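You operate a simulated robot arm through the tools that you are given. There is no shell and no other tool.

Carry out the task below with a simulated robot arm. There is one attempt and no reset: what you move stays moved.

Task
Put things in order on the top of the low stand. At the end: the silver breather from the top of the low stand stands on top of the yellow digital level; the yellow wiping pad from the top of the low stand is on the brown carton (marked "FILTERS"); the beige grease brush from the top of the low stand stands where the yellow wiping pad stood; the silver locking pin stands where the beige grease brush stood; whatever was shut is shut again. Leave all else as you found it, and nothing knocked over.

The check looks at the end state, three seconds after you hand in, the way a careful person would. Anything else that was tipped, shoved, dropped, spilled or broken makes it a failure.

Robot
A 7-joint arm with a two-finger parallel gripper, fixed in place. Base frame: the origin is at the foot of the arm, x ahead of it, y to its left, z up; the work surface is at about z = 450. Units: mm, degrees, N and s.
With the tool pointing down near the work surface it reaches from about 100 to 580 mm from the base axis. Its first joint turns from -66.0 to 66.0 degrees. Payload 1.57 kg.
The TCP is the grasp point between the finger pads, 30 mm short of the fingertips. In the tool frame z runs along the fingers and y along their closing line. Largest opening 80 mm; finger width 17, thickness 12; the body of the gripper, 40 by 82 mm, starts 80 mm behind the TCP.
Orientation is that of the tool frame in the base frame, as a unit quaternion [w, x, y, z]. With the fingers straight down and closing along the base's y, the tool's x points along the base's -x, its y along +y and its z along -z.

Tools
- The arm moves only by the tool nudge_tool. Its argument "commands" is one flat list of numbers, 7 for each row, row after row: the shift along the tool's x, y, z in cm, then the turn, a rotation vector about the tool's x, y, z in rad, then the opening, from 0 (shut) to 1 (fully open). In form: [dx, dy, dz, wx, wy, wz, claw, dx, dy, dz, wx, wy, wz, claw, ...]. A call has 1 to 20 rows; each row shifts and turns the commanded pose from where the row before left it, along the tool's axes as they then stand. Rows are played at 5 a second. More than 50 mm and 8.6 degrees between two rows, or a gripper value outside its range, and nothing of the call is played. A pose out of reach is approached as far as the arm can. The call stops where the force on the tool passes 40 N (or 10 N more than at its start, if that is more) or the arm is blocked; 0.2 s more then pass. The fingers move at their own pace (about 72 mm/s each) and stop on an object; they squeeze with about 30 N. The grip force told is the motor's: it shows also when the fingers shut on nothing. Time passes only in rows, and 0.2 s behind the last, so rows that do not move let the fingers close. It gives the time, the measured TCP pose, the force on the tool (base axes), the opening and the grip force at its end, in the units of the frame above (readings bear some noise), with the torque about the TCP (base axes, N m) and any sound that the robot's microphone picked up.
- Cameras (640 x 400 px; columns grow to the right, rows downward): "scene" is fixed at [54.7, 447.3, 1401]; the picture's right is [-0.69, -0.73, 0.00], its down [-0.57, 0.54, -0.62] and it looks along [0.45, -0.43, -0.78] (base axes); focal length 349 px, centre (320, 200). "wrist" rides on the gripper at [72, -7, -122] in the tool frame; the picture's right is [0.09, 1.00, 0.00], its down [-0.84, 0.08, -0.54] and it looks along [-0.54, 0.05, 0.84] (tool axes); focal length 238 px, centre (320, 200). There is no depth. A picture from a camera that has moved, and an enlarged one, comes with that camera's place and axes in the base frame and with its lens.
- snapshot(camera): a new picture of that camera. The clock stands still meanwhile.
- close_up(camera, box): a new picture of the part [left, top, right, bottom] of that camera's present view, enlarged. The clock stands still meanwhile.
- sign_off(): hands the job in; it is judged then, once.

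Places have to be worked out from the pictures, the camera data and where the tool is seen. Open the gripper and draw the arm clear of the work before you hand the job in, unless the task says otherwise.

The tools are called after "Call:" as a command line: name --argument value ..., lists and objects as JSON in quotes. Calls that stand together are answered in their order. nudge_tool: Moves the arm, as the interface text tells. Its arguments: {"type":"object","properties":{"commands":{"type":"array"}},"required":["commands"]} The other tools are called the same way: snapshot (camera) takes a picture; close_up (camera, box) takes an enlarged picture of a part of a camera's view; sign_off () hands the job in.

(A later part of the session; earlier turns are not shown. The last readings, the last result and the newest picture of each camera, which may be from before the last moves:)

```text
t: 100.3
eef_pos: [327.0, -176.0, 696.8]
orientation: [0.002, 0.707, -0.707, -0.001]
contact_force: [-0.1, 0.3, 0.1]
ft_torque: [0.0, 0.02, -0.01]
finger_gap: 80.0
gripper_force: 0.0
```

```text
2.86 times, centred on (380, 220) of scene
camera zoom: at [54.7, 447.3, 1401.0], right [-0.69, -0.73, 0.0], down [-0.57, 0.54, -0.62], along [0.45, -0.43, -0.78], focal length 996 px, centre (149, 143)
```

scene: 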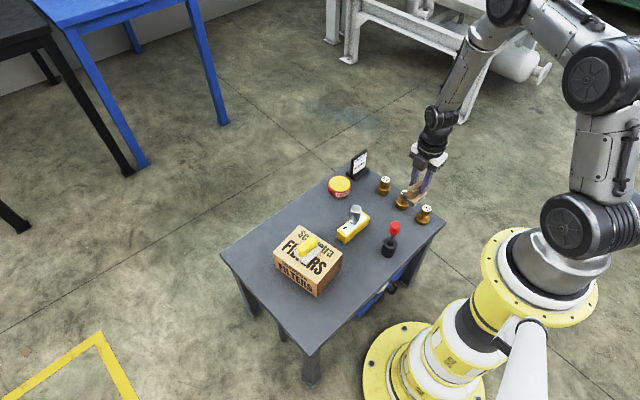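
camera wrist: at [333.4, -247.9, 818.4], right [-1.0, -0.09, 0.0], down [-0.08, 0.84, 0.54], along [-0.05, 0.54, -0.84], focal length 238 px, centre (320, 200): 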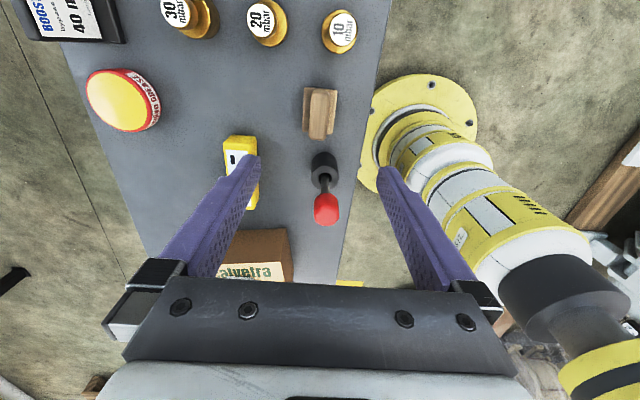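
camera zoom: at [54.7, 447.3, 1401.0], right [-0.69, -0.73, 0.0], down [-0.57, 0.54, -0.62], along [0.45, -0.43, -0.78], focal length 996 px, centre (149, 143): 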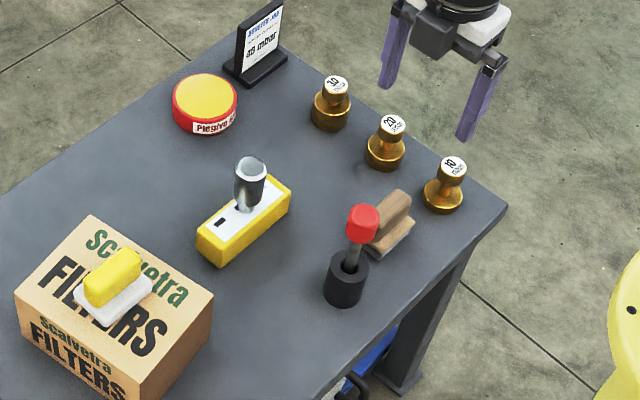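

The brush stands in the pad's spot. Now the pin remains to be found; I'll examine the red-knobbed rod and its black socket closely.

Call:
close_up --camera "wrist" --box '[280, 130, 370, 240]'

Call:
close_up --camera "scene" --box '[375, 210, 415, 265]'

Call:
close_up --camera "scene" --box '[335, 195, 385, 250]'

```text
3.64 times, centred on (325, 185) of wrist
camera zoom: at [333.4, -247.9, 818.4], right [-1.0, -0.09, 0.0], down [-0.08, 0.84, 0.54], along [-0.05, 0.54, -0.84], focal length 867 px, centre (302, 254)
```

zoom: 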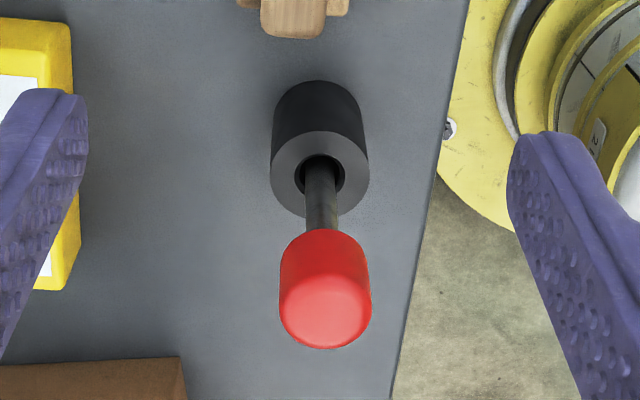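

```text
7.27 times, centred on (395, 238) of scene
camera zoom: at [54.7, 447.3, 1401.0], right [-0.69, -0.73, 0.0], down [-0.57, 0.54, -0.62], along [0.45, -0.43, -0.78], focal length 2535 px, centre (-226, -73)
```

zoom: 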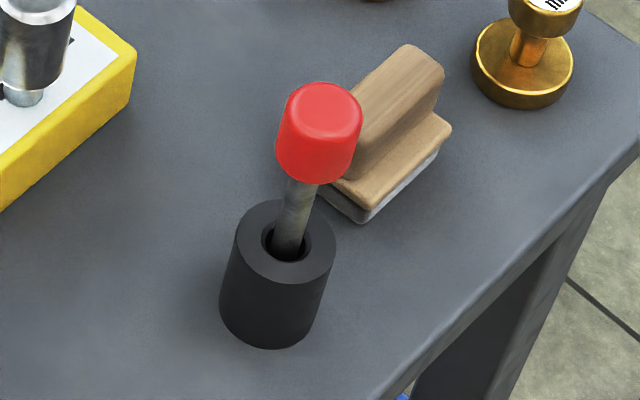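

```text
7.27 times, centred on (360, 222) of scene
camera zoom: at [54.7, 447.3, 1401.0], right [-0.69, -0.73, 0.0], down [-0.57, 0.54, -0.62], along [0.45, -0.43, -0.78], focal length 2535 px, centre (29, 36)
```

zoom: 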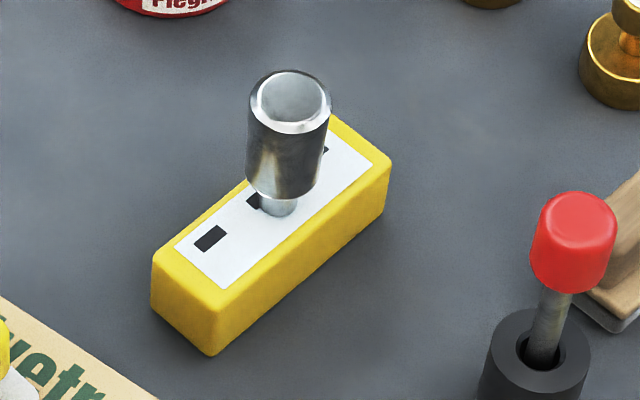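

The red-cap rod is a separate fixture. I'll make one more careful inspection of what stands on the stool near its front edge, from in front of the stand at low height; first rotate back and travel high to the left.

Call:
nudge_tool --commands '[0, 0, 0, 0, 0, 0.143, 1, 0, 0, 0, 0, 0, 0.143, 1, 0, 0, 0, 0, 0, 0.143, 1, 0, 0, 0, 0, 0, 0.143, 1, 0, 0, 0, 0, 0, 0.143, 1, 0, 0, 0, 0, 0, 0.143, 1, 0, 0, 0, 0, 0, 0.143, 1, 0, 0, 0, 0, 0, 0.143, 1, 0, 0, 0, 0, 0, 0.143, 1, 0, 0, 0, 0, 0, 0.143, 1, 0, 0, 0, 0, 0, 0.141, 1]'

Call:
nudge_tool --commands '[0.3, 4.65, 0, 0, 0, 0, 1, 0.3, 4.65, 0, 0, 0, 0, 1, 0.3, 4.65, 0, 0, 0, 0, 1, 0.3, 4.65, 0, 0, 0, 0, 1, 0.3, 4.65, 0, 0, 0, 0, 1, 0.3, 4.65, 0, 0, 0, 0, 1, 0.9, 4.65, 0, 0, 0, 0, 1, 1.5, 4.65, 0, 0, 0, 0, 1, 1.5, 4.65, 0, 0, 0, 0, 1, 1.5, 4.65, 0, 0, 0, 0, 1, 1.5, 4.65, 0, 0, 0, 0, 1, 1.5, 4.65, 0, 0, 0, 0, 1]'

```text
t: 102.7
eef_pos: [325.7, -175.4, 697.5]
orientation: [-0.001, 0.002, 1.0, -0.001]
contact_force: [-0.3, 0.1, 0.1]
ft_torque: [0.02, -0.02, -0.03]
finger_gap: 79.9
gripper_force: 0.1
```

```text
t: 105.3
eef_pos: [223.7, 383.2, 694.9]
orientation: [-0.001, 0.0, 1.0, -0.004]
contact_force: [-0.1, -0.2, 0.9]
ft_torque: [0.02, -0.01, 0.02]
finger_gap: 80.0
gripper_force: 0.0
```

Clear of the stand at the front-left. Lowering and tilting forward in steps.

Call:
nudge_tool --commands '[0, 0, 4.4, 0, 0, 0, 1, 0, 0, 4.4, 0, 0, 0, 1, 0, 0, 4.4, 0, 0, 0, 1, 0, 0, 4.4, 0, 0, 0, 1, 0, 0, 4.4, 0, 0, 0, 1, 0, 0, 4.0, 0, 0, 0, 1, 0, 0, 0, 0, -0.14, 0, 1, 0, 0, 0, 0, -0.14, 0, 1, 0, 0, 0, 0, -0.14, 0, 1]'

Call:
snapshot --camera "wrist"

Call:
snapshot --camera "scene"

```text
t: 107.3
eef_pos: [267.6, 359.4, 435.1]
orientation: [0.208, -0.001, 0.978, -0.002]
contact_force: [-0.1, -0.2, 0.4]
ft_torque: [0.03, -0.01, 0.01]
finger_gap: 80.0
gripper_force: 0.0
out of reach, approached as far as the arm can: row 8, 9
```

```text
taken
camera wrist: at [152.8, 352.3, 516.7], right [-0.08, 1.0, -0.04], down [0.54, 0.08, 0.84], along [0.83, 0.05, -0.55], focal length 238 px, centre (320, 200)
```

wrist: 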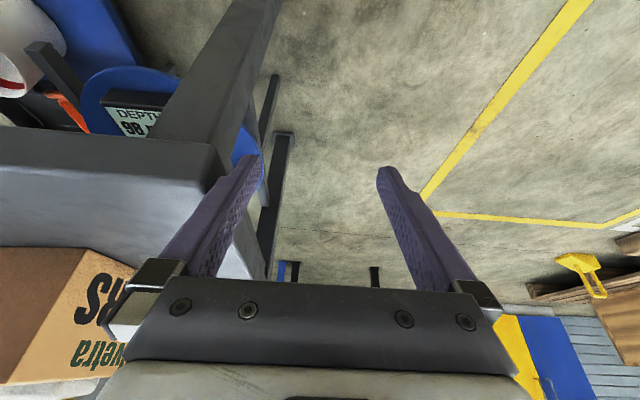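

```text
taken
```

scene: 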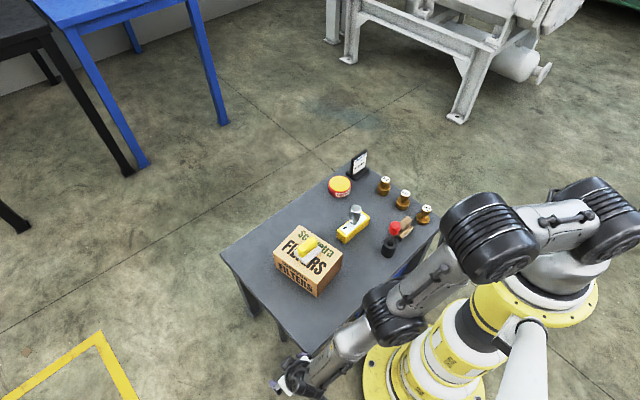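

The leg blocks this view. I'll turn the view toward −y here (rotating about the vertical) to see the stool top past the leg.

Call:
nudge_tool --commands '[0, 1.0, 0, 0, 0, 0, 1, 0, 1.0, 0, 0, 0, 0, 1, 0, 0, 0, 0.057, 0, 0.1275, 1, 0, 0, 0, 0.057, 0, 0.1275, 1, 0, 0, 0, 0.057, 0, 0.1275, 1, 0, 0, 0, 0.057, 0, 0.1275, 1, 0, 0, 0, 0.057, 0, 0.1275, 1, 0, 0, 0, 0.057, 0, 0.1275, 1, 0, 0, 0, 0.057, 0, 0.1275, 1, 0, 0, 0, 0.057, 0, 0.1275, 1, 0, 0, 0, 0.057, 0, 0.1275, 1]'

Call:
snapshot --camera "wrist"

```text
t: 109.7
eef_pos: [283.5, 370.9, 434.9]
orientation: [0.169, 0.575, 0.791, -0.126]
contact_force: [0.4, 0.0, -1.0]
ft_torque: [-0.02, 0.02, 0.0]
finger_gap: 80.2
gripper_force: 0.1
out of reach, approached as far as the arm can: row 1, 2, 3, 4
```

```text
taken
camera wrist: at [241.9, 479.6, 516.0], right [0.92, 0.38, -0.04], down [0.24, -0.49, 0.84], along [0.3, -0.78, -0.54], focal length 238 px, centre (320, 200)
```

wrist: 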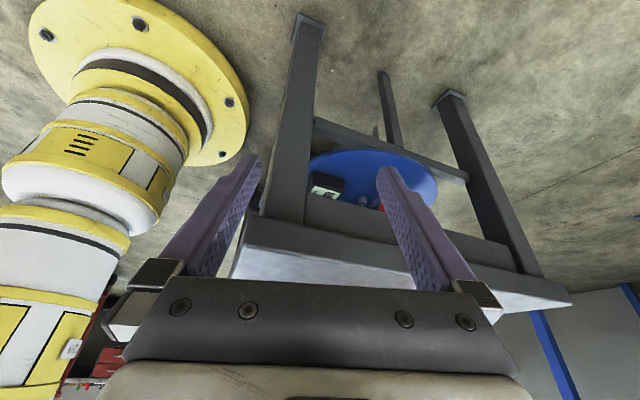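

Better. I'll lower and shift right a bit so the stool shows between the fingers.

Call:
nudge_tool --commands '[0.44, 1.55, 3.09, 0, 0, 0, 1, 0.44, 1.55, 3.09, 0, 0, 0, 1]'

Call:
snapshot --camera "wrist"

Call:
close_up --camera "wrist" --box '[270, 120, 400, 230]'

```text
t: 110.3
eef_pos: [292.7, 366.9, 420.9]
orientation: [0.169, 0.575, 0.791, -0.125]
contact_force: [-0.5, 0.4, 0.0]
ft_torque: [0.0, 0.02, 0.01]
finger_gap: 79.9
gripper_force: 0.0
out of reach, approached as far as the arm can: row 1, 2
```

```text
taken
camera wrist: at [251.3, 474.7, 502.6], right [0.92, 0.39, -0.04], down [0.24, -0.49, 0.84], along [0.3, -0.78, -0.54], focal length 238 px, centre (320, 200)
```

wrist: 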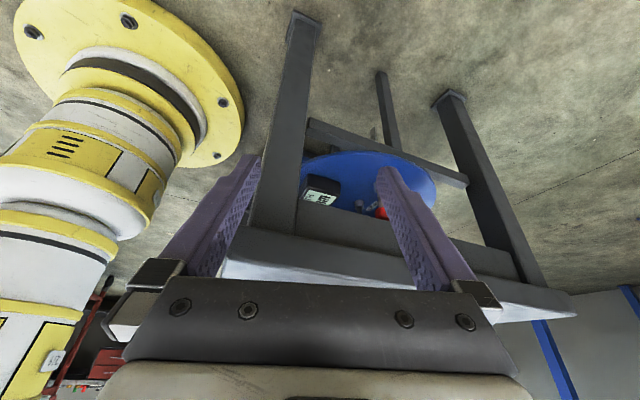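

```text
3.64 times, centred on (335, 175) of wrist
camera zoom: at [251.3, 474.7, 502.6], right [0.92, 0.39, -0.04], down [0.24, -0.49, 0.84], along [0.3, -0.78, -0.54], focal length 867 px, centre (266, 291)
```

zoom: 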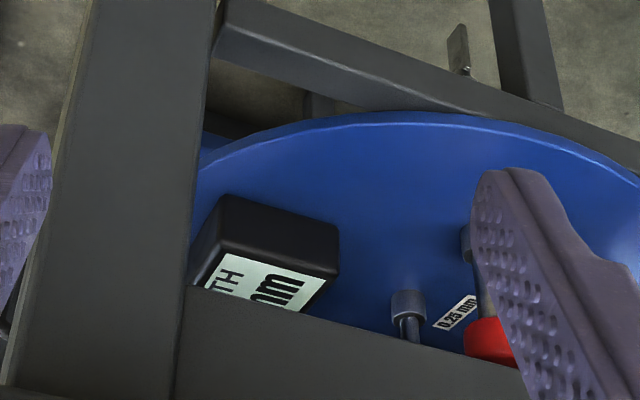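

The stool is out of the arm's reach anyway. I'll rise again and look at the last unseen area on the top: behind the sign and the far-right corner.

Call:
nudge_tool --commands '[-1.84, 0, -4.11, 0, 0, 0, 1, -1.84, 0, -4.11, 0, 0, 0, 1, -1.84, 0, -4.11, 0, 0, 0, 1, -1.84, 0, -4.11, 0, 0, 0, 1, -1.84, 0, -4.11, 0, 0, 0, 1, -1.84, 0, -4.11, 0, 0, 0, 1, -1.84, 0, -4.11, 0, 0, 0, 1, 0, 0, 0, 0, 0.14, 0, 1, 0, 0, 0, 0, 0.14, 0, 1, 0, 0, 0, 0, 0.14, 0, 1]'

Call:
nudge_tool --commands '[0, 0, 0, 0, 0, -0.139, 1, 0, 0, 0, 0, 0, -0.139, 1, 0, 0, 0, 0, 0, -0.139, 1, 0, 0, 0, 0, 0, -0.139, 1, 0, 0, 0, 0, 0, -0.139, 1, 0, 0, 0, 0, 0, -0.139, 1, 0, 0, 0, 0, 0, -0.139, 1, 0, 0, 0, 0, 0, -0.139, 1, 0, 0, 0, 0, 0, -0.139, 1]'

```text
t: 112.5
eef_pos: [295.7, 369.8, 736.4]
orientation: [-0.001, 0.588, 0.809, -0.001]
contact_force: [0.0, 0.5, -0.7]
ft_torque: [-0.02, 0.0, 0.02]
finger_gap: 79.9
gripper_force: 0.2
```

```text
t: 114.5
eef_pos: [294.3, 369.6, 736.1]
orientation: [-0.001, 0.002, 1.0, -0.002]
contact_force: [-0.1, -0.3, 0.6]
ft_torque: [-0.05, -0.03, 0.03]
finger_gap: 80.0
gripper_force: 0.1
```

Now across to the far right at z≈760.

Call:
nudge_tool --commands '[-1.61, -4.07, -0.17, 0, 0, 0, 1, -1.61, -4.07, -0.17, 0, 0, 0, 1, -1.61, -4.07, -0.17, 0, 0, 0, 1, -1.61, -4.07, -0.17, 0, 0, 0, 1, -1.61, -4.07, -0.17, 0, 0, 0, 1, -1.61, -4.07, -0.17, 0, 0, 0, 1, -1.61, -4.07, -0.17, 0, 0, 0, 1, -1.61, -4.07, -0.17, 0, 0, 0, 1, -1.61, -4.07, -0.17, 0, 0, 0, 1, -1.61, -4.07, -0.17, 0, 0, 0, 1, -1.61, -4.07, -0.17, 0, 0, 0, 1, -1.61, -4.07, -0.17, 0, 0, 0, 1, -1.61, -4.07, -0.17, 0, 0, 0, 1, -1.61, -4.07, -0.17, 0, 0, 0, 1]'

Call:
snapshot --camera "wrist"

Call:
nudge_tool --commands '[0, 0, 0, 0, 0, -0.1386, 1, 0, 0, 0, 0, 0, -0.1386, 1, 0, 0, 0, 0, 0, -0.1386, 1, 0, 0, 0, 0, 0, -0.1386, 1, 0, 0, 0, 0, 0, -0.1386, 1, 0, 0, 0, 0, 0, -0.1386, 1, 0, 0, 0, 0, 0, -0.1386, 1, 0, 0, 0, 0, 0, -0.1386, 1, 0, 0, 0, 0, 0, -0.1386, 1, 0, 0, 0, 0, 0, -0.1386, 1, 0, 0, 0, 0, 0, -0.1386, 1, 0, 0, 0, 0, 0, -0.1386, 1, 0, 0, 0, 0, 0, -0.1386, 1, 0, 0, 0, 0, 0, -0.1386, 1, 0, 0, 0, 0, 0, -0.1386, 1, 0, 0, 0, 0, 0, -0.1386, 1, 0, 0, 0, 0, 0, -0.1386, 1]'

Call:
snapshot --camera "wrist"

```text
t: 117.5
eef_pos: [517.1, -200.2, 762.8]
orientation: [-0.001, 0.004, 1.0, -0.002]
contact_force: [-0.1, -0.1, 0.4]
ft_torque: [0.04, 0.0, 0.01]
finger_gap: 79.9
gripper_force: 0.1
```

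```text
taken
camera wrist: at [445.7, -207.2, 884.4], right [-0.09, 1.0, 0.0], down [0.84, 0.07, 0.54], along [0.54, 0.04, -0.84], focal length 238 px, centre (320, 200)
```

wrist: 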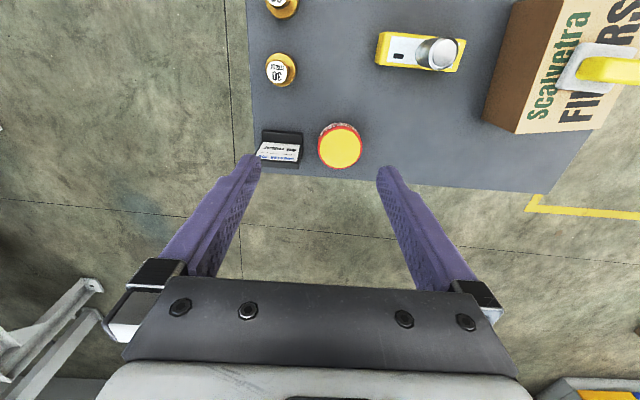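

```text
t: 121.1
eef_pos: [515.9, -202.9, 762.6]
orientation: [0.002, 0.923, -0.385, 0.0]
contact_force: [0.0, 0.7, 0.5]
ft_torque: [-0.03, -0.03, -0.01]
finger_gap: 79.9
gripper_force: 0.1
```

```text
taken
camera wrist: at [571.2, -248.0, 883.5], right [-0.64, -0.77, 0.0], down [-0.64, 0.54, 0.54], along [-0.42, 0.34, -0.84], focal length 238 px, centre (320, 200)
```

wrist: 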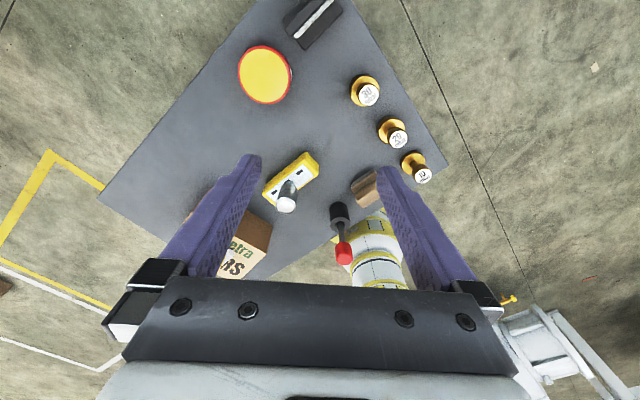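

Nothing behind the sign either. The one place still unseen is the underside of the top from the front, so I'll set up a low, nearly level view there. First rotate back and travel to the front-left.

Call:
nudge_tool --commands '[0, 0, 0, 0, 0, 0.1386, 1, 0, 0, 0, 0, 0, 0.1386, 1, 0, 0, 0, 0, 0, 0.1386, 1, 0, 0, 0, 0, 0, 0.1386, 1, 0, 0, 0, 0, 0, 0.1386, 1, 0, 0, 0, 0, 0, 0.1386, 1, 0, 0, 0, 0, 0, 0.1386, 1, 0, 0, 0, 0, 0, 0.1386, 1, 0, 0, 0, 0, 0, 0.1386, 1, 0, 0, 0, 0, 0, 0.1386, 1, 0, 0, 0, 0, 0, 0.1386, 1, 0, 0, 0, 0, 0, 0.1386, 1, 0, 0, 0, 0, 0, 0.1386, 1, 0, 0, 0, 0, 0, 0.1386, 1, 0, 0, 0, 0, 0, 0.1386, 1, 0, 0, 0, 0, 0, 0.1386, 1, 0, 0, 0, 0, 0, 0.1386, 1]'

Call:
nudge_tool --commands '[2.0, 4.1, 0.3, 0, 0, 0, 1, 2.0, 4.1, 0.3, 0, 0, 0, 1, 2.0, 4.1, 0.3, 0, 0, 0, 1, 2.0, 4.1, 0.3, 0, 0, 0, 1, 2.0, 4.1, 0.3, 0, 0, 0, 1, 2.0, 4.1, 0.3, 0, 0, 0, 1, 2.0, 4.1, 0.3, 0, 0, 0, 1, 2.0, 4.1, 0.3, 0, 0, 0, 1, 2.0, 4.1, 0.3, 0, 0, 0, 1, 2.0, 4.1, 0.3, 0, 0, 0, 1, 2.0, 4.1, 0.3, 0, 0, 0, 1, 2.0, 4.1, 0.3, 0, 0, 0, 1, 2.0, 4.1, 0.3, 0, 0, 0, 1, 2.0, 4.1, 0.3, 0, 0, 0, 1]'

```text
t: 124.7
eef_pos: [516.0, -202.7, 762.1]
orientation: [-0.002, 0.005, 1.0, -0.001]
contact_force: [0.6, -0.4, -0.1]
ft_torque: [-0.02, -0.01, 0.02]
finger_gap: 79.9
gripper_force: 0.1
```

```text
t: 127.7
eef_pos: [240.5, 375.1, 715.9]
orientation: [-0.001, 0.004, 1.0, -0.002]
contact_force: [-0.1, 0.6, 0.7]
ft_torque: [-0.01, 0.02, -0.01]
finger_gap: 79.9
gripper_force: 0.1
```

Turning the view diagonal and going down beside the front-left corner, then in front of the stand.

Call:
nudge_tool --commands '[0, 0, 0, 0, 0, 0.1287, 1, 0, 0, 0, 0, 0, 0.1287, 1, 0, 0, 0, 0, 0, 0.1287, 1, 0, 0, 0, 0, 0, 0.1287, 1, 0, 0, 0, 0, 0, 0.1287, 1, 0, 0, 4.4, 0, 0, 0, 1, 0, 0, 4.4, 0, 0, 0, 1, 0, 0, 4.4, 0, 0, 0, 1, 0, 0, 4.4, 0, 0, 0, 1, 0, 0, 4.4, 0, 0, 0, 1, 0, 0, 4.4, 0, 0, 0, 1]'

Call:
nudge_tool --commands '[0.73, -3.75, 1.67, 0, 0, 0, 1, 0.73, -3.75, 1.67, 0, 0, 0, 1, 0.73, -3.75, 1.67, 0, 0, 0, 1]'

Call:
snapshot --camera "scene"

Call:
snapshot --camera "wrist"

```text
t: 130.1
eef_pos: [240.3, 373.7, 455.3]
orientation: [-0.001, 0.32, 0.947, -0.002]
contact_force: [0.5, 0.0, 0.0]
ft_torque: [0.0, 0.0, 0.02]
finger_gap: 79.9
gripper_force: 0.2
```

```text
t: 130.9
eef_pos: [154.8, 297.4, 407.6]
orientation: [0.001, 0.319, 0.948, -0.001]
contact_force: [1.3, -0.3, 0.2]
ft_torque: [-0.03, 0.03, 0.01]
finger_gap: 80.0
gripper_force: 0.1
```

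```text
taken
```

scene: 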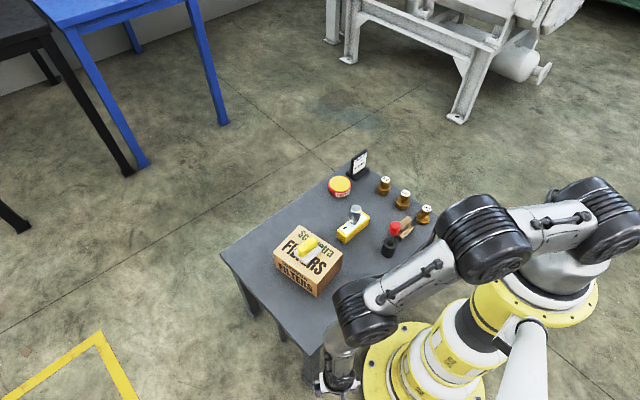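

```text
taken
camera wrist: at [93.6, 334.7, 529.1], right [0.53, 0.85, 0.0], down [0.71, -0.44, 0.54], along [0.46, -0.29, -0.84], focal length 238 px, centre (320, 200)
```

wrist: 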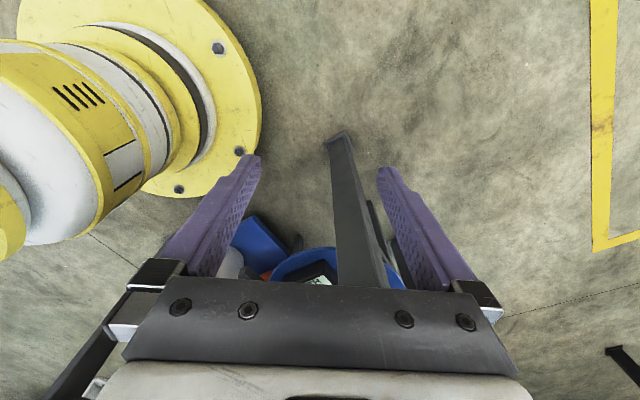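

In front of the stand now. I'll lower a bit, slide away from the leg, then tilt up while advancing so the camera looks nearly level beneath the top.

Call:
nudge_tool --commands '[0, 0, 4.5, 0, 0, 0, 1, 0, -3.0, 0, 0, 0, 0, 1, 0, -3.0, 0, 0, 0, 0, 1, -3.0, 0, 0, 0, -0.14, 0, 1, -2.97, 0, 0.42, 0, -0.14, 0, 1, -2.88, 0, 0.83, 0, -0.14, 0, 1]'

Call:
snapshot --camera "wrist"

Call:
snapshot --camera "scene"

```text
t: 132.3
eef_pos: [193.5, 190.0, 358.7]
orientation: [0.199, 0.312, 0.927, -0.069]
contact_force: [-0.2, -0.2, 0.0]
ft_torque: [0.02, 0.04, 0.03]
finger_gap: 80.3
gripper_force: 0.0
out of reach, approached as far as the arm can: row 3, 5
```

```text
taken
camera wrist: at [97.7, 254.8, 440.5], right [0.54, 0.84, -0.04], down [0.48, -0.26, 0.84], along [0.7, -0.47, -0.54], focal length 238 px, centre (320, 200)
```

wrist: 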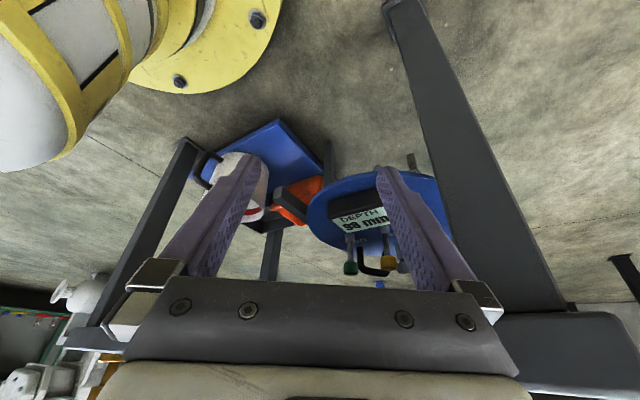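

```text
taken
```

scene: 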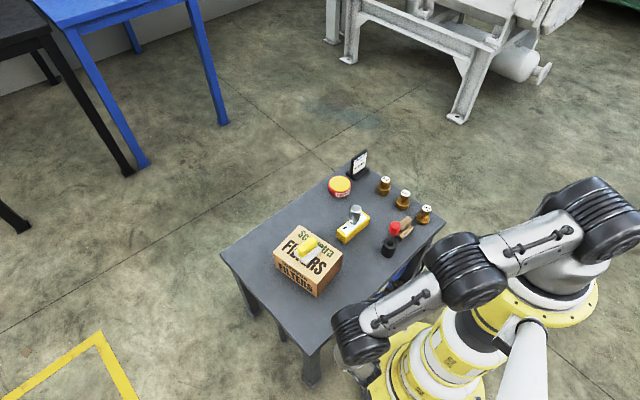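

Excellent — now I see under the top: levers with green/yellow caps on the stool and a black U-shaped handle near (375,268). Enlarging.

Call:
close_up --camera "wrist" --box '[300, 150, 460, 290]'

Call:
close_up --camera "wrist" --box '[180, 110, 340, 290]'

```text
2.86 times, centred on (380, 220) of wrist
camera zoom: at [97.7, 254.8, 440.5], right [0.54, 0.84, -0.04], down [0.48, -0.26, 0.84], along [0.7, -0.47, -0.54], focal length 681 px, centre (149, 143)
```

zoom: 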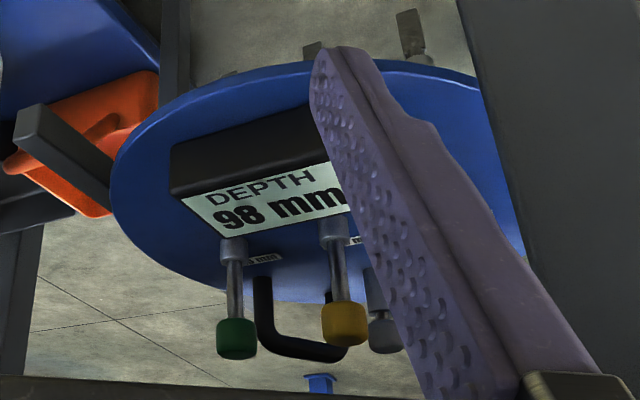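

```text
2.22 times, centred on (260, 200) of wrist
camera zoom: at [97.7, 254.8, 440.5], right [0.54, 0.84, -0.04], down [0.48, -0.26, 0.84], along [0.7, -0.47, -0.54], focal length 530 px, centre (453, 200)
```

zoom: 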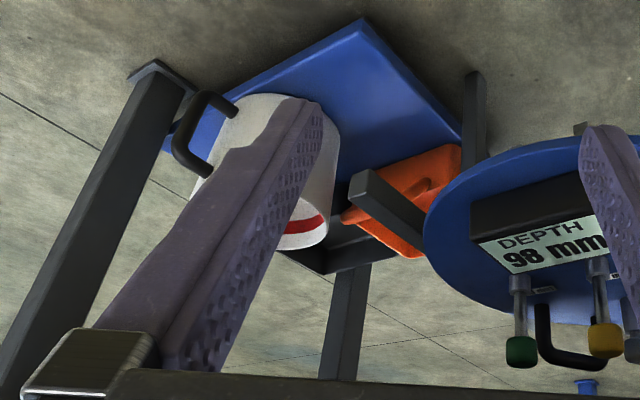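

These are lever caps and a carry handle on the stool's device. I'll tilt further to see the underside of the top itself.

Call:
nudge_tool --commands '[-2.5, 0, 1.1, 0, -0.14, 0, 1, -2.5, 0, 1.5, 0, -0.14, 0, 1]'

Call:
snapshot --camera "wrist"

```text
t: 132.9
eef_pos: [239.2, 155.3, 360.3]
orientation: [0.326, 0.3, 0.89, -0.113]
contact_force: [0.5, 0.0, 0.3]
ft_torque: [0.0, 0.01, 0.0]
finger_gap: 80.0
gripper_force: 0.0
```

```text
taken
camera wrist: at [129.0, 231.5, 406.5], right [0.55, 0.83, -0.06], down [0.28, -0.11, 0.95], along [0.79, -0.54, -0.29], focal length 238 px, centre (320, 200)
```

wrist: 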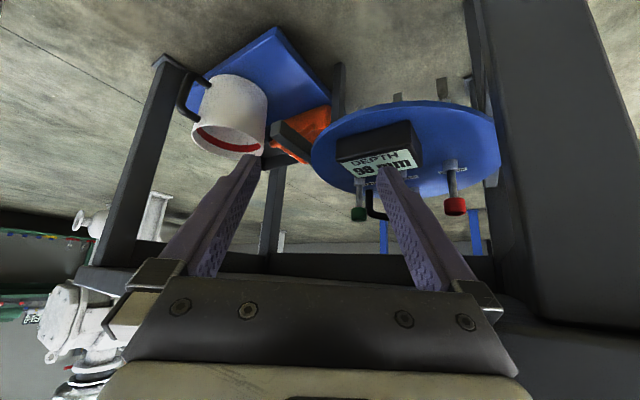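

The underside is clear: no drawer. I'll enlarge this view for any silver item on the stool or plinth.

Call:
close_up --camera "wrist" --box '[300, 80, 520, 240]'

Call:
close_up --camera "wrist" --box '[150, 20, 340, 180]'

Call:
close_up --camera "wrist" --box '[240, 180, 520, 300]'

```text
2.50 times, centred on (410, 160) of wrist
camera zoom: at [129.0, 231.5, 406.5], right [0.55, 0.83, -0.06], down [0.28, -0.11, 0.95], along [0.79, -0.54, -0.29], focal length 596 px, centre (95, 300)
```

zoom: 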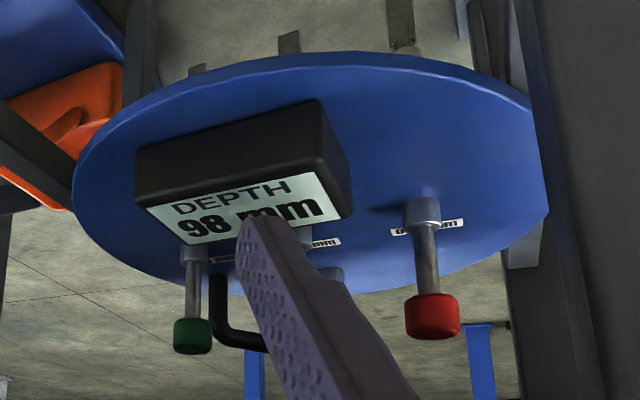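

```text
2.50 times, centred on (245, 100) of wrist
camera zoom: at [129.0, 231.5, 406.5], right [0.55, 0.83, -0.06], down [0.28, -0.11, 0.95], along [0.79, -0.54, -0.29], focal length 596 px, centre (508, 450)
```

zoom: 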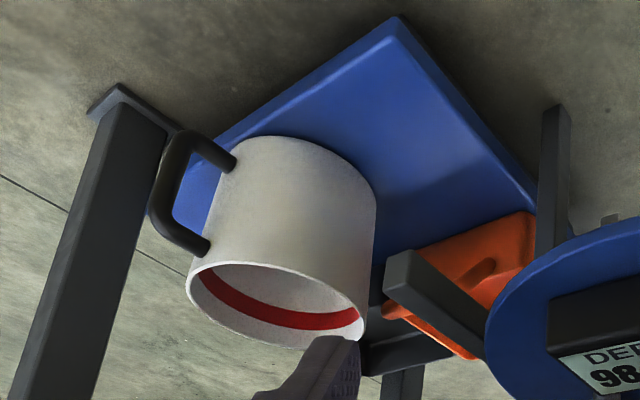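

```text
2.29 times, centred on (380, 240) of wrist
camera zoom: at [129.0, 231.5, 406.5], right [0.55, 0.83, -0.06], down [0.28, -0.11, 0.95], along [0.79, -0.54, -0.29], focal length 545 px, centre (183, 109)
```

zoom: 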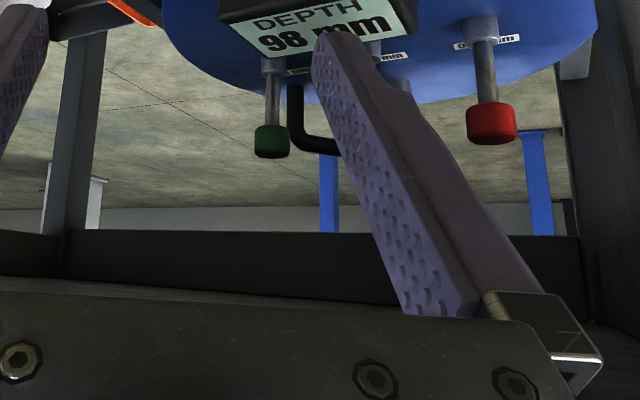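

No silver pin there either. One carton face (the far, +x one) I haven't seen clearly; I'll retrace my path out carefully and go look at it.

Call:
nudge_tool --commands '[0, 0, 0, 0, 0.14, 0, 1, 2.5, 0, -1.5, 0, 0.14, 0, 1, 2.5, 0, -1.1, 0, 0.14, 0, 1, 2.88, 0, -0.83, 0, 0.14, 0, 1, 2.97, 0, -0.42, 0, 0.14, 0, 1, 1.5, 0, 0, 0, 0, 0, 1, 0, 3.0, 0, 0, 0, 0, 1, 0, 3.0, 0, 0, 0, 0, 1]'

Call:
snapshot --camera "wrist"

```text
t: 134.7
eef_pos: [170.0, 283.7, 358.0]
orientation: [-0.001, 0.319, 0.948, -0.003]
contact_force: [-0.1, -0.5, -0.4]
ft_torque: [-0.03, 0.0, 0.0]
finger_gap: 80.2
gripper_force: 0.1
```

```text
taken
camera wrist: at [109.7, 323.1, 480.1], right [0.53, 0.85, -0.01], down [0.71, -0.44, 0.54], along [0.46, -0.29, -0.84], focal length 238 px, centre (320, 200)
```

wrist: 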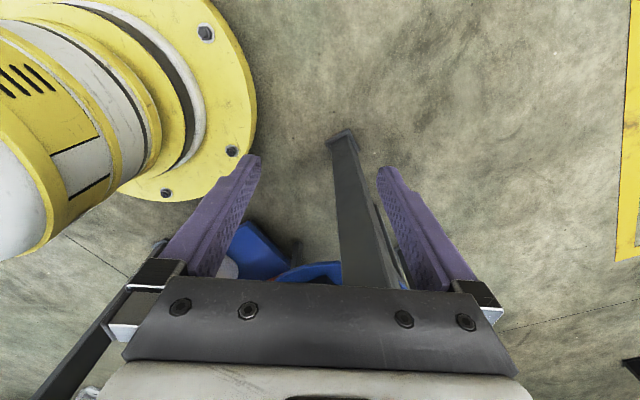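

Clear. Going up and out, then rotating the wrist toward the far-side view.

Call:
nudge_tool --commands '[0, 3.8, -1.5, 0, 0, 0, 1, 0, 3.8, -1.5, 0, 0, 0, 1, 0, 3.8, -1.5, 0, 0, 0, 1, 0, 0, -4.4, 0, 0, 0, 1, 0, 0, -4.4, 0, 0, 0, 1, 0, 0, -4.4, 0, 0, 0, 1, 0, 0, -4.4, 0, 0, 0, 1, 0, 0, -4.4, 0, 0, 0, 1, 0, 0, -4.4, 0, 0, 0, 1, 0, 0, -4.4, 0, 0, 0, 1, 0, 0, 0, 0, 0, -0.1287, 1, 0, 0, 0, 0, 0, -0.1287, 1, 0, 0, 0, 0, 0, -0.1287, 1, 0, 0, 0, 0, 0, -0.1287, 1, 0, 0, 0, 0, 0, -0.1287, 1]'

```text
t: 137.9
eef_pos: [241.7, 377.1, 711.4]
orientation: [-0.001, 0.002, 1.0, -0.002]
contact_force: [0.3, 0.7, -0.4]
ft_torque: [0.0, 0.01, -0.01]
finger_gap: 80.2
gripper_force: 0.1
```

Flying to the far side of the carton.

Call:
nudge_tool --commands '[-3.5, -3.08, 0.3, 0, 0, 0, 1, -3.5, -3.08, 0.3, 0, 0, 0, 1, -3.5, -3.08, 0.3, 0, 0, 0, 1, -3.5, -3.08, 0.3, 0, 0, 0, 1, -3.5, -3.08, 0.3, 0, 0, 0, 1, -3.5, -3.08, 0.3, 0, 0, 0, 1, -3.5, -3.08, 0.3, 0, 0, 0, 1, -3.5, -3.08, 0.3, 0, 0, 0, 1, -3.5, -3.08, 0.3, 0, 0, 0, 1]'

Call:
nudge_tool --commands '[0, 0, 0, 0, 0, -0.1386, 1, 0, 0, 0, 0, 0, -0.1386, 1, 0, 0, 0, 0, 0, -0.1386, 1, 0, 0, 0, 0, 0, -0.1386, 1, 0, 0, 0, 0, 0, -0.1386, 1, 0, 0, 0, 0, 0, -0.1386, 1, 0, 0, 0, 0, 0, -0.1386, 1, 0, 0, 0, 0, 0, -0.1386, 1, 0, 0, 0, 0, 0, -0.1386, 1, 0, 0, 0, 0, 0, -0.1386, 1, 0, 0, 0, 0, 0, -0.1386, 1, 0, 0, 0, 0, 0, -0.1386, 1, 0, 0, 0, 0, 0, -0.1386, 1, 0, 0, 0, 0, 0, -0.1386, 1, 0, 0, 0, 0, 0, -0.1386, 1, 0, 0, 0, 0, 0, -0.1386, 1, 0, 0, 0, 0, 0, -0.1386, 1]'

Call:
snapshot --camera "wrist"

Call:
close_up --camera "wrist" --box '[200, 60, 420, 260]'

```text
t: 139.9
eef_pos: [555.0, 98.6, 685.7]
orientation: [-0.001, 0.003, 1.0, -0.002]
contact_force: [-0.2, -0.5, -0.4]
ft_torque: [0.02, 0.0, -0.01]
finger_gap: 80.0
gripper_force: 0.1
```

```text
t: 143.5
eef_pos: [554.4, 96.7, 685.3]
orientation: [0.001, 0.923, -0.384, 0.0]
contact_force: [1.1, 0.9, -0.3]
ft_torque: [0.0, 0.03, 0.0]
finger_gap: 80.0
gripper_force: 0.0
```

```text
taken
camera wrist: at [609.2, 50.2, 806.7], right [-0.64, -0.77, 0.0], down [-0.64, 0.54, 0.54], along [-0.42, 0.34, -0.84], focal length 238 px, centre (320, 200)
```

wrist: 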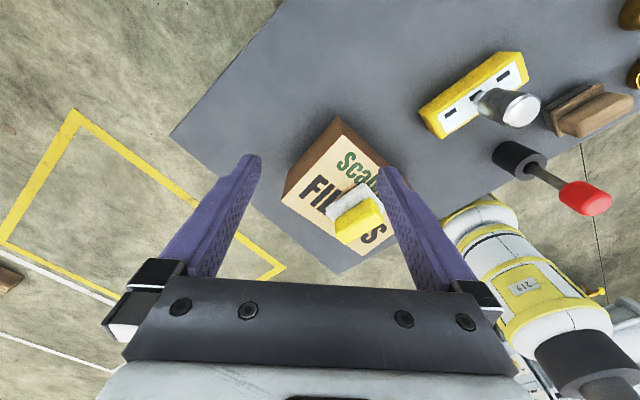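

```text
2.00 times, centred on (310, 160) of wrist
camera zoom: at [609.2, 50.2, 806.7], right [-0.64, -0.77, 0.0], down [-0.64, 0.54, 0.54], along [-0.42, 0.34, -0.84], focal length 477 px, centre (340, 280)
```

zoom: 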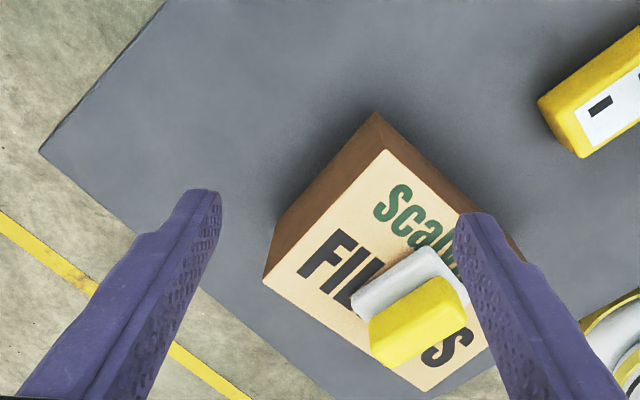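

The far face is plain as well. The sign may carry a useful hint, so I'll read it closely from the fixed camera.

Call:
close_up --camera "scene" --box '[342, 145, 374, 183]'

Call:
close_up --camera "scene" --box '[375, 215, 410, 262]'

Call:
close_up --camera "scene" --box '[322, 170, 360, 205]'

```text
10.53 times, centred on (358, 164) of scene
camera zoom: at [54.7, 447.3, 1401.0], right [-0.69, -0.73, 0.0], down [-0.57, 0.54, -0.62], along [0.45, -0.43, -0.78], focal length 3669 px, centre (-80, 579)
```

zoom: 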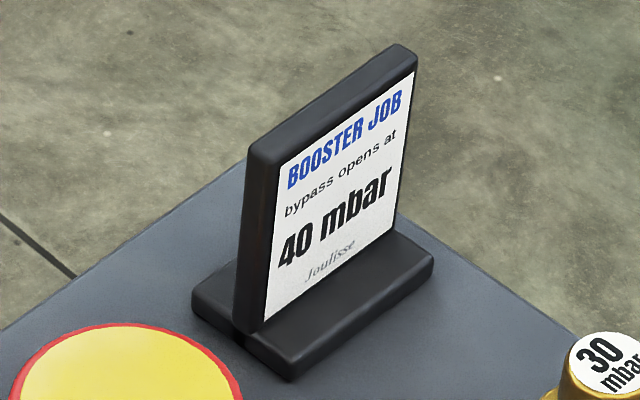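

```text
8.51 times, centred on (392, 238) of scene
camera zoom: at [54.7, 447.3, 1401.0], right [-0.69, -0.73, 0.0], down [-0.57, 0.54, -0.62], along [0.45, -0.43, -0.78], focal length 2967 px, centre (-297, -128)
```

zoom: 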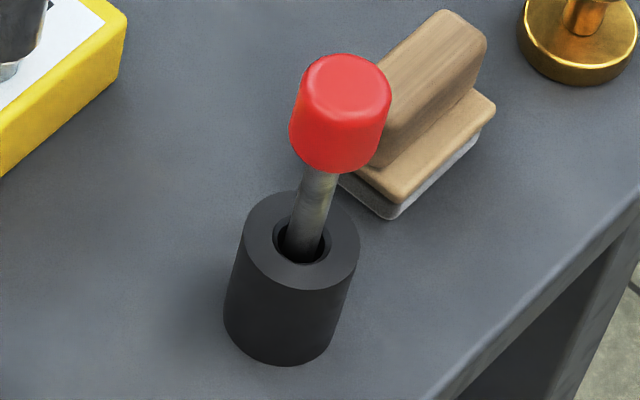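

```text
11.43 times, centred on (341, 188) of scene
camera zoom: at [54.7, 447.3, 1401.0], right [-0.69, -0.73, 0.0], down [-0.57, 0.54, -0.62], along [0.45, -0.43, -0.78], focal length 3984 px, centre (80, 343)
```

zoom: 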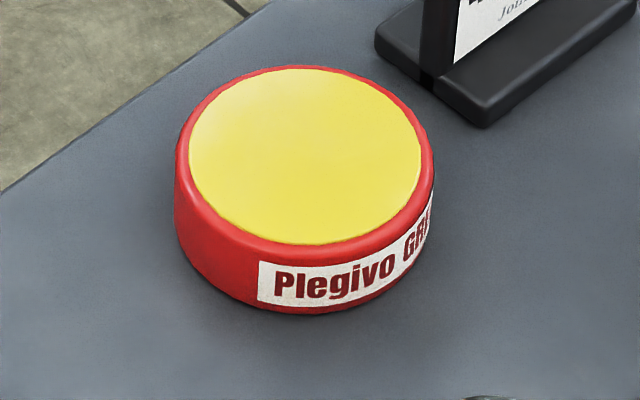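

The rod stands loosely in its holder. I'll take a detailed look at the breather on the level and the other objects from this side.

Call:
close_up --camera "wrist" --box '[410, 40, 640, 220]'

Call:
close_up --camera "wrist" --box '[470, 70, 560, 140]'

```text
2.22 times, centred on (525, 130) of wrist
camera zoom: at [609.2, 50.2, 806.7], right [-0.64, -0.77, 0.0], down [-0.64, 0.54, 0.54], along [-0.42, 0.34, -0.84], focal length 530 px, centre (-136, 356)
```

zoom: 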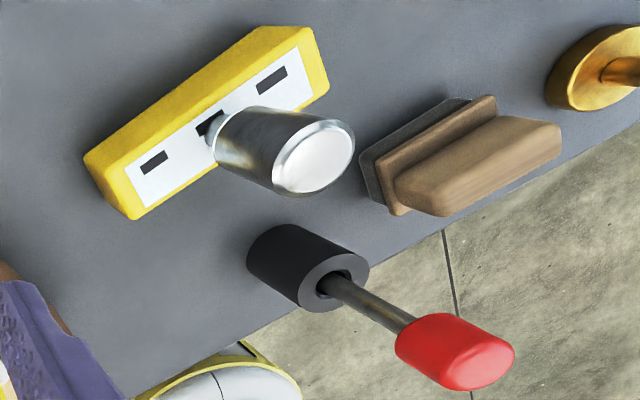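

```text
5.71 times, centred on (515, 105) of wrist
camera zoom: at [609.2, 50.2, 806.7], right [-0.64, -0.77, 0.0], down [-0.64, 0.54, 0.54], along [-0.42, 0.34, -0.84], focal length 1362 px, centre (-794, 743)
```

zoom: 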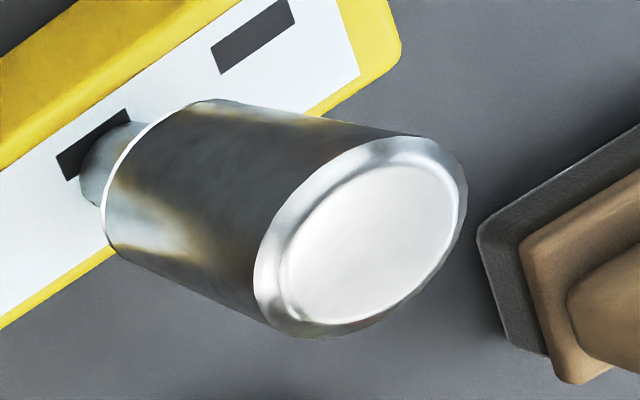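

Everything on the top is accounted for, so the carton remains the only thing big enough to hold the pin. I'll inspect its edges at maximum enlargement for a lid seam.

Call:
close_up --camera "scene" --box '[268, 240, 318, 300]'

Call:
close_up --camera "scene" --box '[305, 235, 350, 300]'

Call:
close_up --camera "wrist" --box '[275, 110, 345, 210]'

```text
6.67 times, centred on (293, 270) of scene
camera zoom: at [54.7, 447.3, 1401.0], right [-0.69, -0.73, 0.0], down [-0.57, 0.54, -0.62], along [0.45, -0.43, -0.78], focal length 2324 px, centre (500, -267)
```

zoom: 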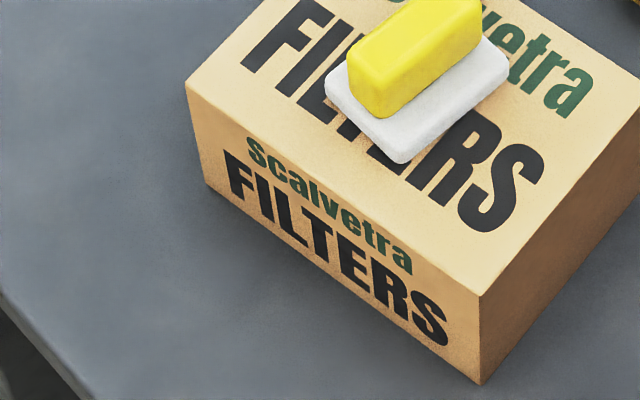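

```text
6.15 times, centred on (328, 268) of scene
camera zoom: at [54.7, 447.3, 1401.0], right [-0.69, -0.73, 0.0], down [-0.57, 0.54, -0.62], along [0.45, -0.43, -0.78], focal length 2145 px, centre (274, -215)
```

zoom: 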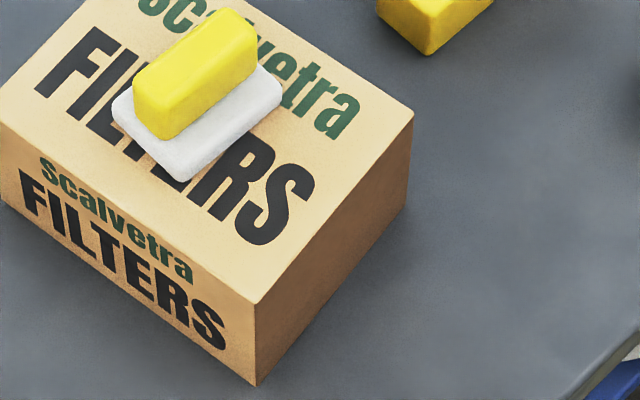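

```text
4.00 times, centred on (310, 160) of wrist
camera zoom: at [609.2, 50.2, 806.7], right [-0.64, -0.77, 0.0], down [-0.64, 0.54, 0.54], along [-0.42, 0.34, -0.84], focal length 953 px, centre (360, 360)
```

zoom: 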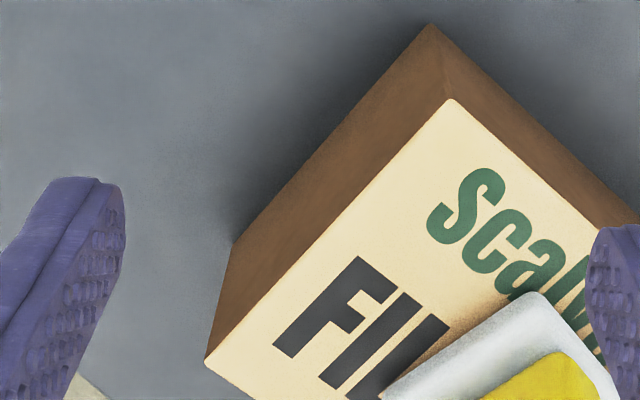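

The carton is plainly closed all round. I'll take a close look at the grease tin's rim for a lid seam, from nearby.

Call:
nudge_tool --commands '[0, 0, 0, 0, 0, 0.1386, 1, 0, 0, 0, 0, 0, 0.1386, 1, 0, 0, 0, 0, 0, 0.1386, 1, 0, 0, 0, 0, 0, 0.1386, 1, 0, 0, 0, 0, 0, 0.1386, 1, 0, 0, 0, 0, 0, 0.1386, 1, 0, 0, 0, 0, 0, 0.1386, 1, 0, 0, 0, 0, 0, 0.1386, 1, 0, 0, 0, 0, 0, 0.1386, 1, 0, 0, 0, 0, 0, 0.1386, 1, 0, 0, 0, 0, 0, 0.1386, 1, 0, 0, 0, 0, 0, 0.1386, 1, 0, 0, 0, 0, 0, 0.1386, 1, 0, 0, 0, 0, 0, 0.1386, 1, 0, 0, 0, 0, 0, 0.1386, 1, 0, 0, 0, 0, 0, 0.1386, 1, 0, 0, 0, 0, 0, 0.1386, 1]'

Call:
nudge_tool --commands '[1.0, -4.3, 0, 0, 0, 0, 1, 1.0, -4.3, 0, 0, 0, 0, 1, 1.0, -4.3, 0, 0, 0, 0, 1, 1.0, -4.3, 0, 0, 0, 0, 1, 0.8, -4.3, 0, 0, 0, 0, 1, 0.8, -4.3, 0, 0, 0, 0, 1, 0, 0, 3.5, 0, 0, 0, 1, 0, 0, 3.5, 0, 0, 0, 1, 0, 0, 2.0, 0, 0, 0, 1]'

Call:
snapshot --camera "wrist"

Call:
close_up --camera "wrist" --box '[240, 70, 400, 230]'

```text
t: 147.1
eef_pos: [554.1, 97.0, 685.6]
orientation: [-0.001, 0.006, 1.0, -0.002]
contact_force: [-1.1, -0.7, -0.1]
ft_torque: [0.0, 0.03, -0.02]
finger_gap: 80.1
gripper_force: 0.0
```

```text
t: 149.1
eef_pos: [496.3, -162.5, 596.1]
orientation: [0.0, 0.004, 1.0, -0.002]
contact_force: [0.4, -0.5, -1.0]
ft_torque: [0.0, 0.01, 0.03]
finger_gap: 79.9
gripper_force: 0.2
```

```text
taken
camera wrist: at [425.0, -168.2, 717.7], right [-0.09, 1.0, 0.0], down [0.84, 0.07, 0.54], along [0.54, 0.04, -0.84], focal length 238 px, centre (320, 200)
```

wrist: 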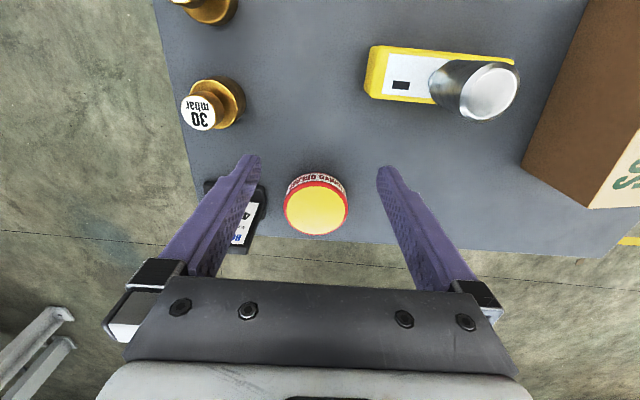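

```text
2.50 times, centred on (320, 150) of wrist
camera zoom: at [425.0, -168.2, 717.7], right [-0.09, 1.0, 0.0], down [0.84, 0.07, 0.54], along [0.54, 0.04, -0.84], focal length 596 px, centre (320, 325)
```

zoom: 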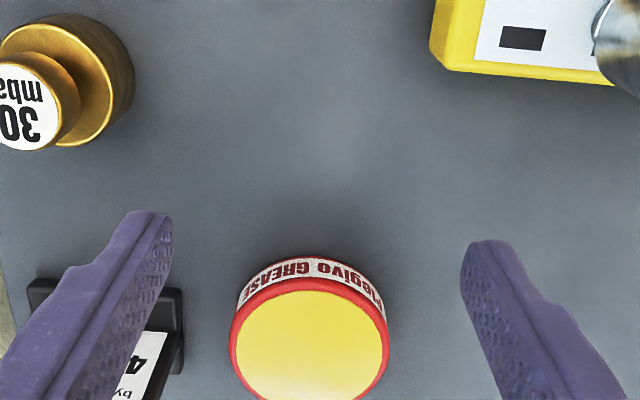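

The tin shows no lid either. The only remaining silver-steel object is the rod with the red cap standing in its black holder; I'll check it carefully by touch. First I move above it at (310,−85).

Call:
nudge_tool --commands '[0, 0, -3.5, 0, 0, 0, 1, 0, 0, -4.0, 0, 0, 0, 1, 0, 0, -4.0, 0, 0, 0, 1, 3.72, 1.55, 0, 0, 0, 0, 1, 3.72, 1.55, 0, 0, 0, 0, 1, 3.72, 1.55, 0, 0, 0, 0, 1, 3.72, 1.55, 0, 0, 0, 0, 1, 3.72, 1.55, 0, 0, 0, 0, 0.8, 0, 0, 0, 0, 0, 0, 0.8]'

Call:
snapshot --camera "wrist"

Call:
close_up --camera "wrist" --box '[270, 80, 390, 200]'

```text
t: 151.1
eef_pos: [310.6, -84.2, 711.4]
orientation: [-0.001, 0.004, 1.0, -0.001]
contact_force: [-0.4, -0.2, -0.1]
ft_torque: [0.02, 0.01, 0.01]
finger_gap: 64.2
gripper_force: 0.1
```

```text
taken
camera wrist: at [238.8, -89.4, 832.7], right [-0.09, 1.0, 0.0], down [0.84, 0.07, 0.54], along [0.54, 0.04, -0.84], focal length 238 px, centre (320, 200)
```

wrist: 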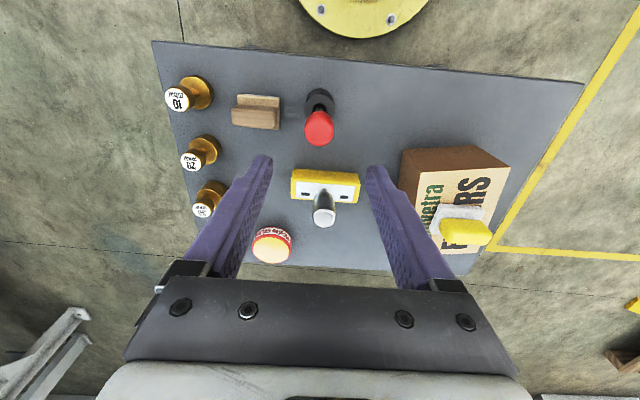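

```text
3.33 times, centred on (330, 140) of wrist
camera zoom: at [238.8, -89.4, 832.7], right [-0.09, 1.0, 0.0], down [0.84, 0.07, 0.54], along [0.54, 0.04, -0.84], focal length 794 px, centre (287, 400)
```

zoom: 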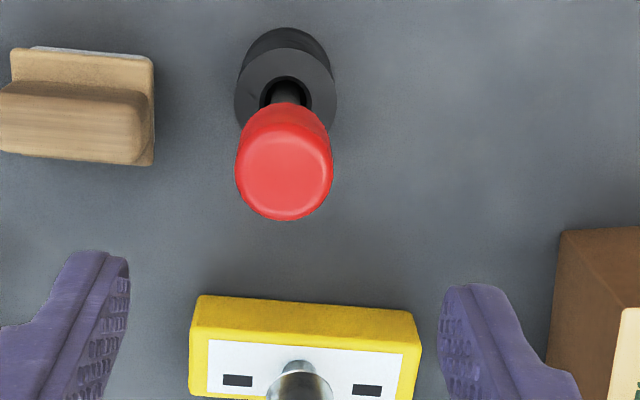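

The cap is centred at about (313,−85), top z≈595. Descending around it with the fingers at 64 mm.

Call:
nudge_tool --commands '[-0.2, -0.05, 3.5, 0, 0, 0, 0.8, 0, 0, 3.5, 0, 0, 0, 0.8, 0, 0, 2.5, 0, 0, 0, 0.8, 0, 0, 0, 0, 0, 0, 0.8]'

Call:
snapshot --camera "wrist"

Call:
close_up --camera "scene" --box '[360, 190, 440, 270]'

```text
t: 152.1
eef_pos: [312.6, -82.2, 615.2]
orientation: [-0.001, 0.004, 1.0, -0.002]
contact_force: [0.6, -0.5, -0.5]
ft_torque: [-0.02, -0.01, 0.03]
finger_gap: 64.0
gripper_force: 0.0
```

```text
taken
camera wrist: at [240.8, -87.8, 736.5], right [-0.09, 1.0, 0.0], down [0.84, 0.07, 0.54], along [0.54, 0.04, -0.84], focal length 238 px, centre (320, 200)
```

wrist: 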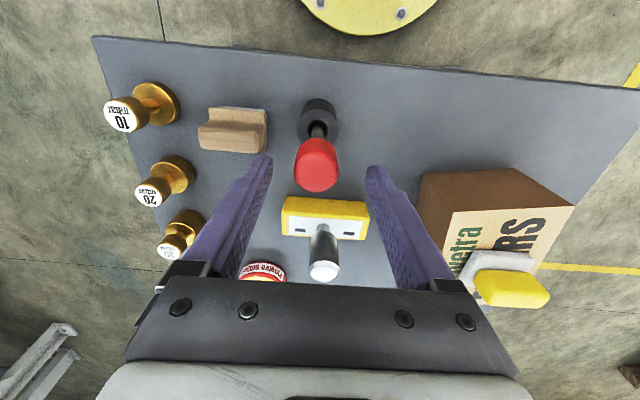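

```text
5.00 times, centred on (400, 230) of scene
camera zoom: at [54.7, 447.3, 1401.0], right [-0.69, -0.73, 0.0], down [-0.57, 0.54, -0.62], along [0.45, -0.43, -0.78], focal length 1743 px, centre (-80, 50)
```

zoom: 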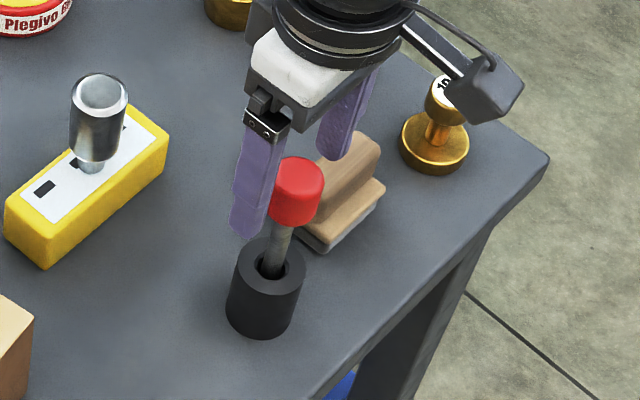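

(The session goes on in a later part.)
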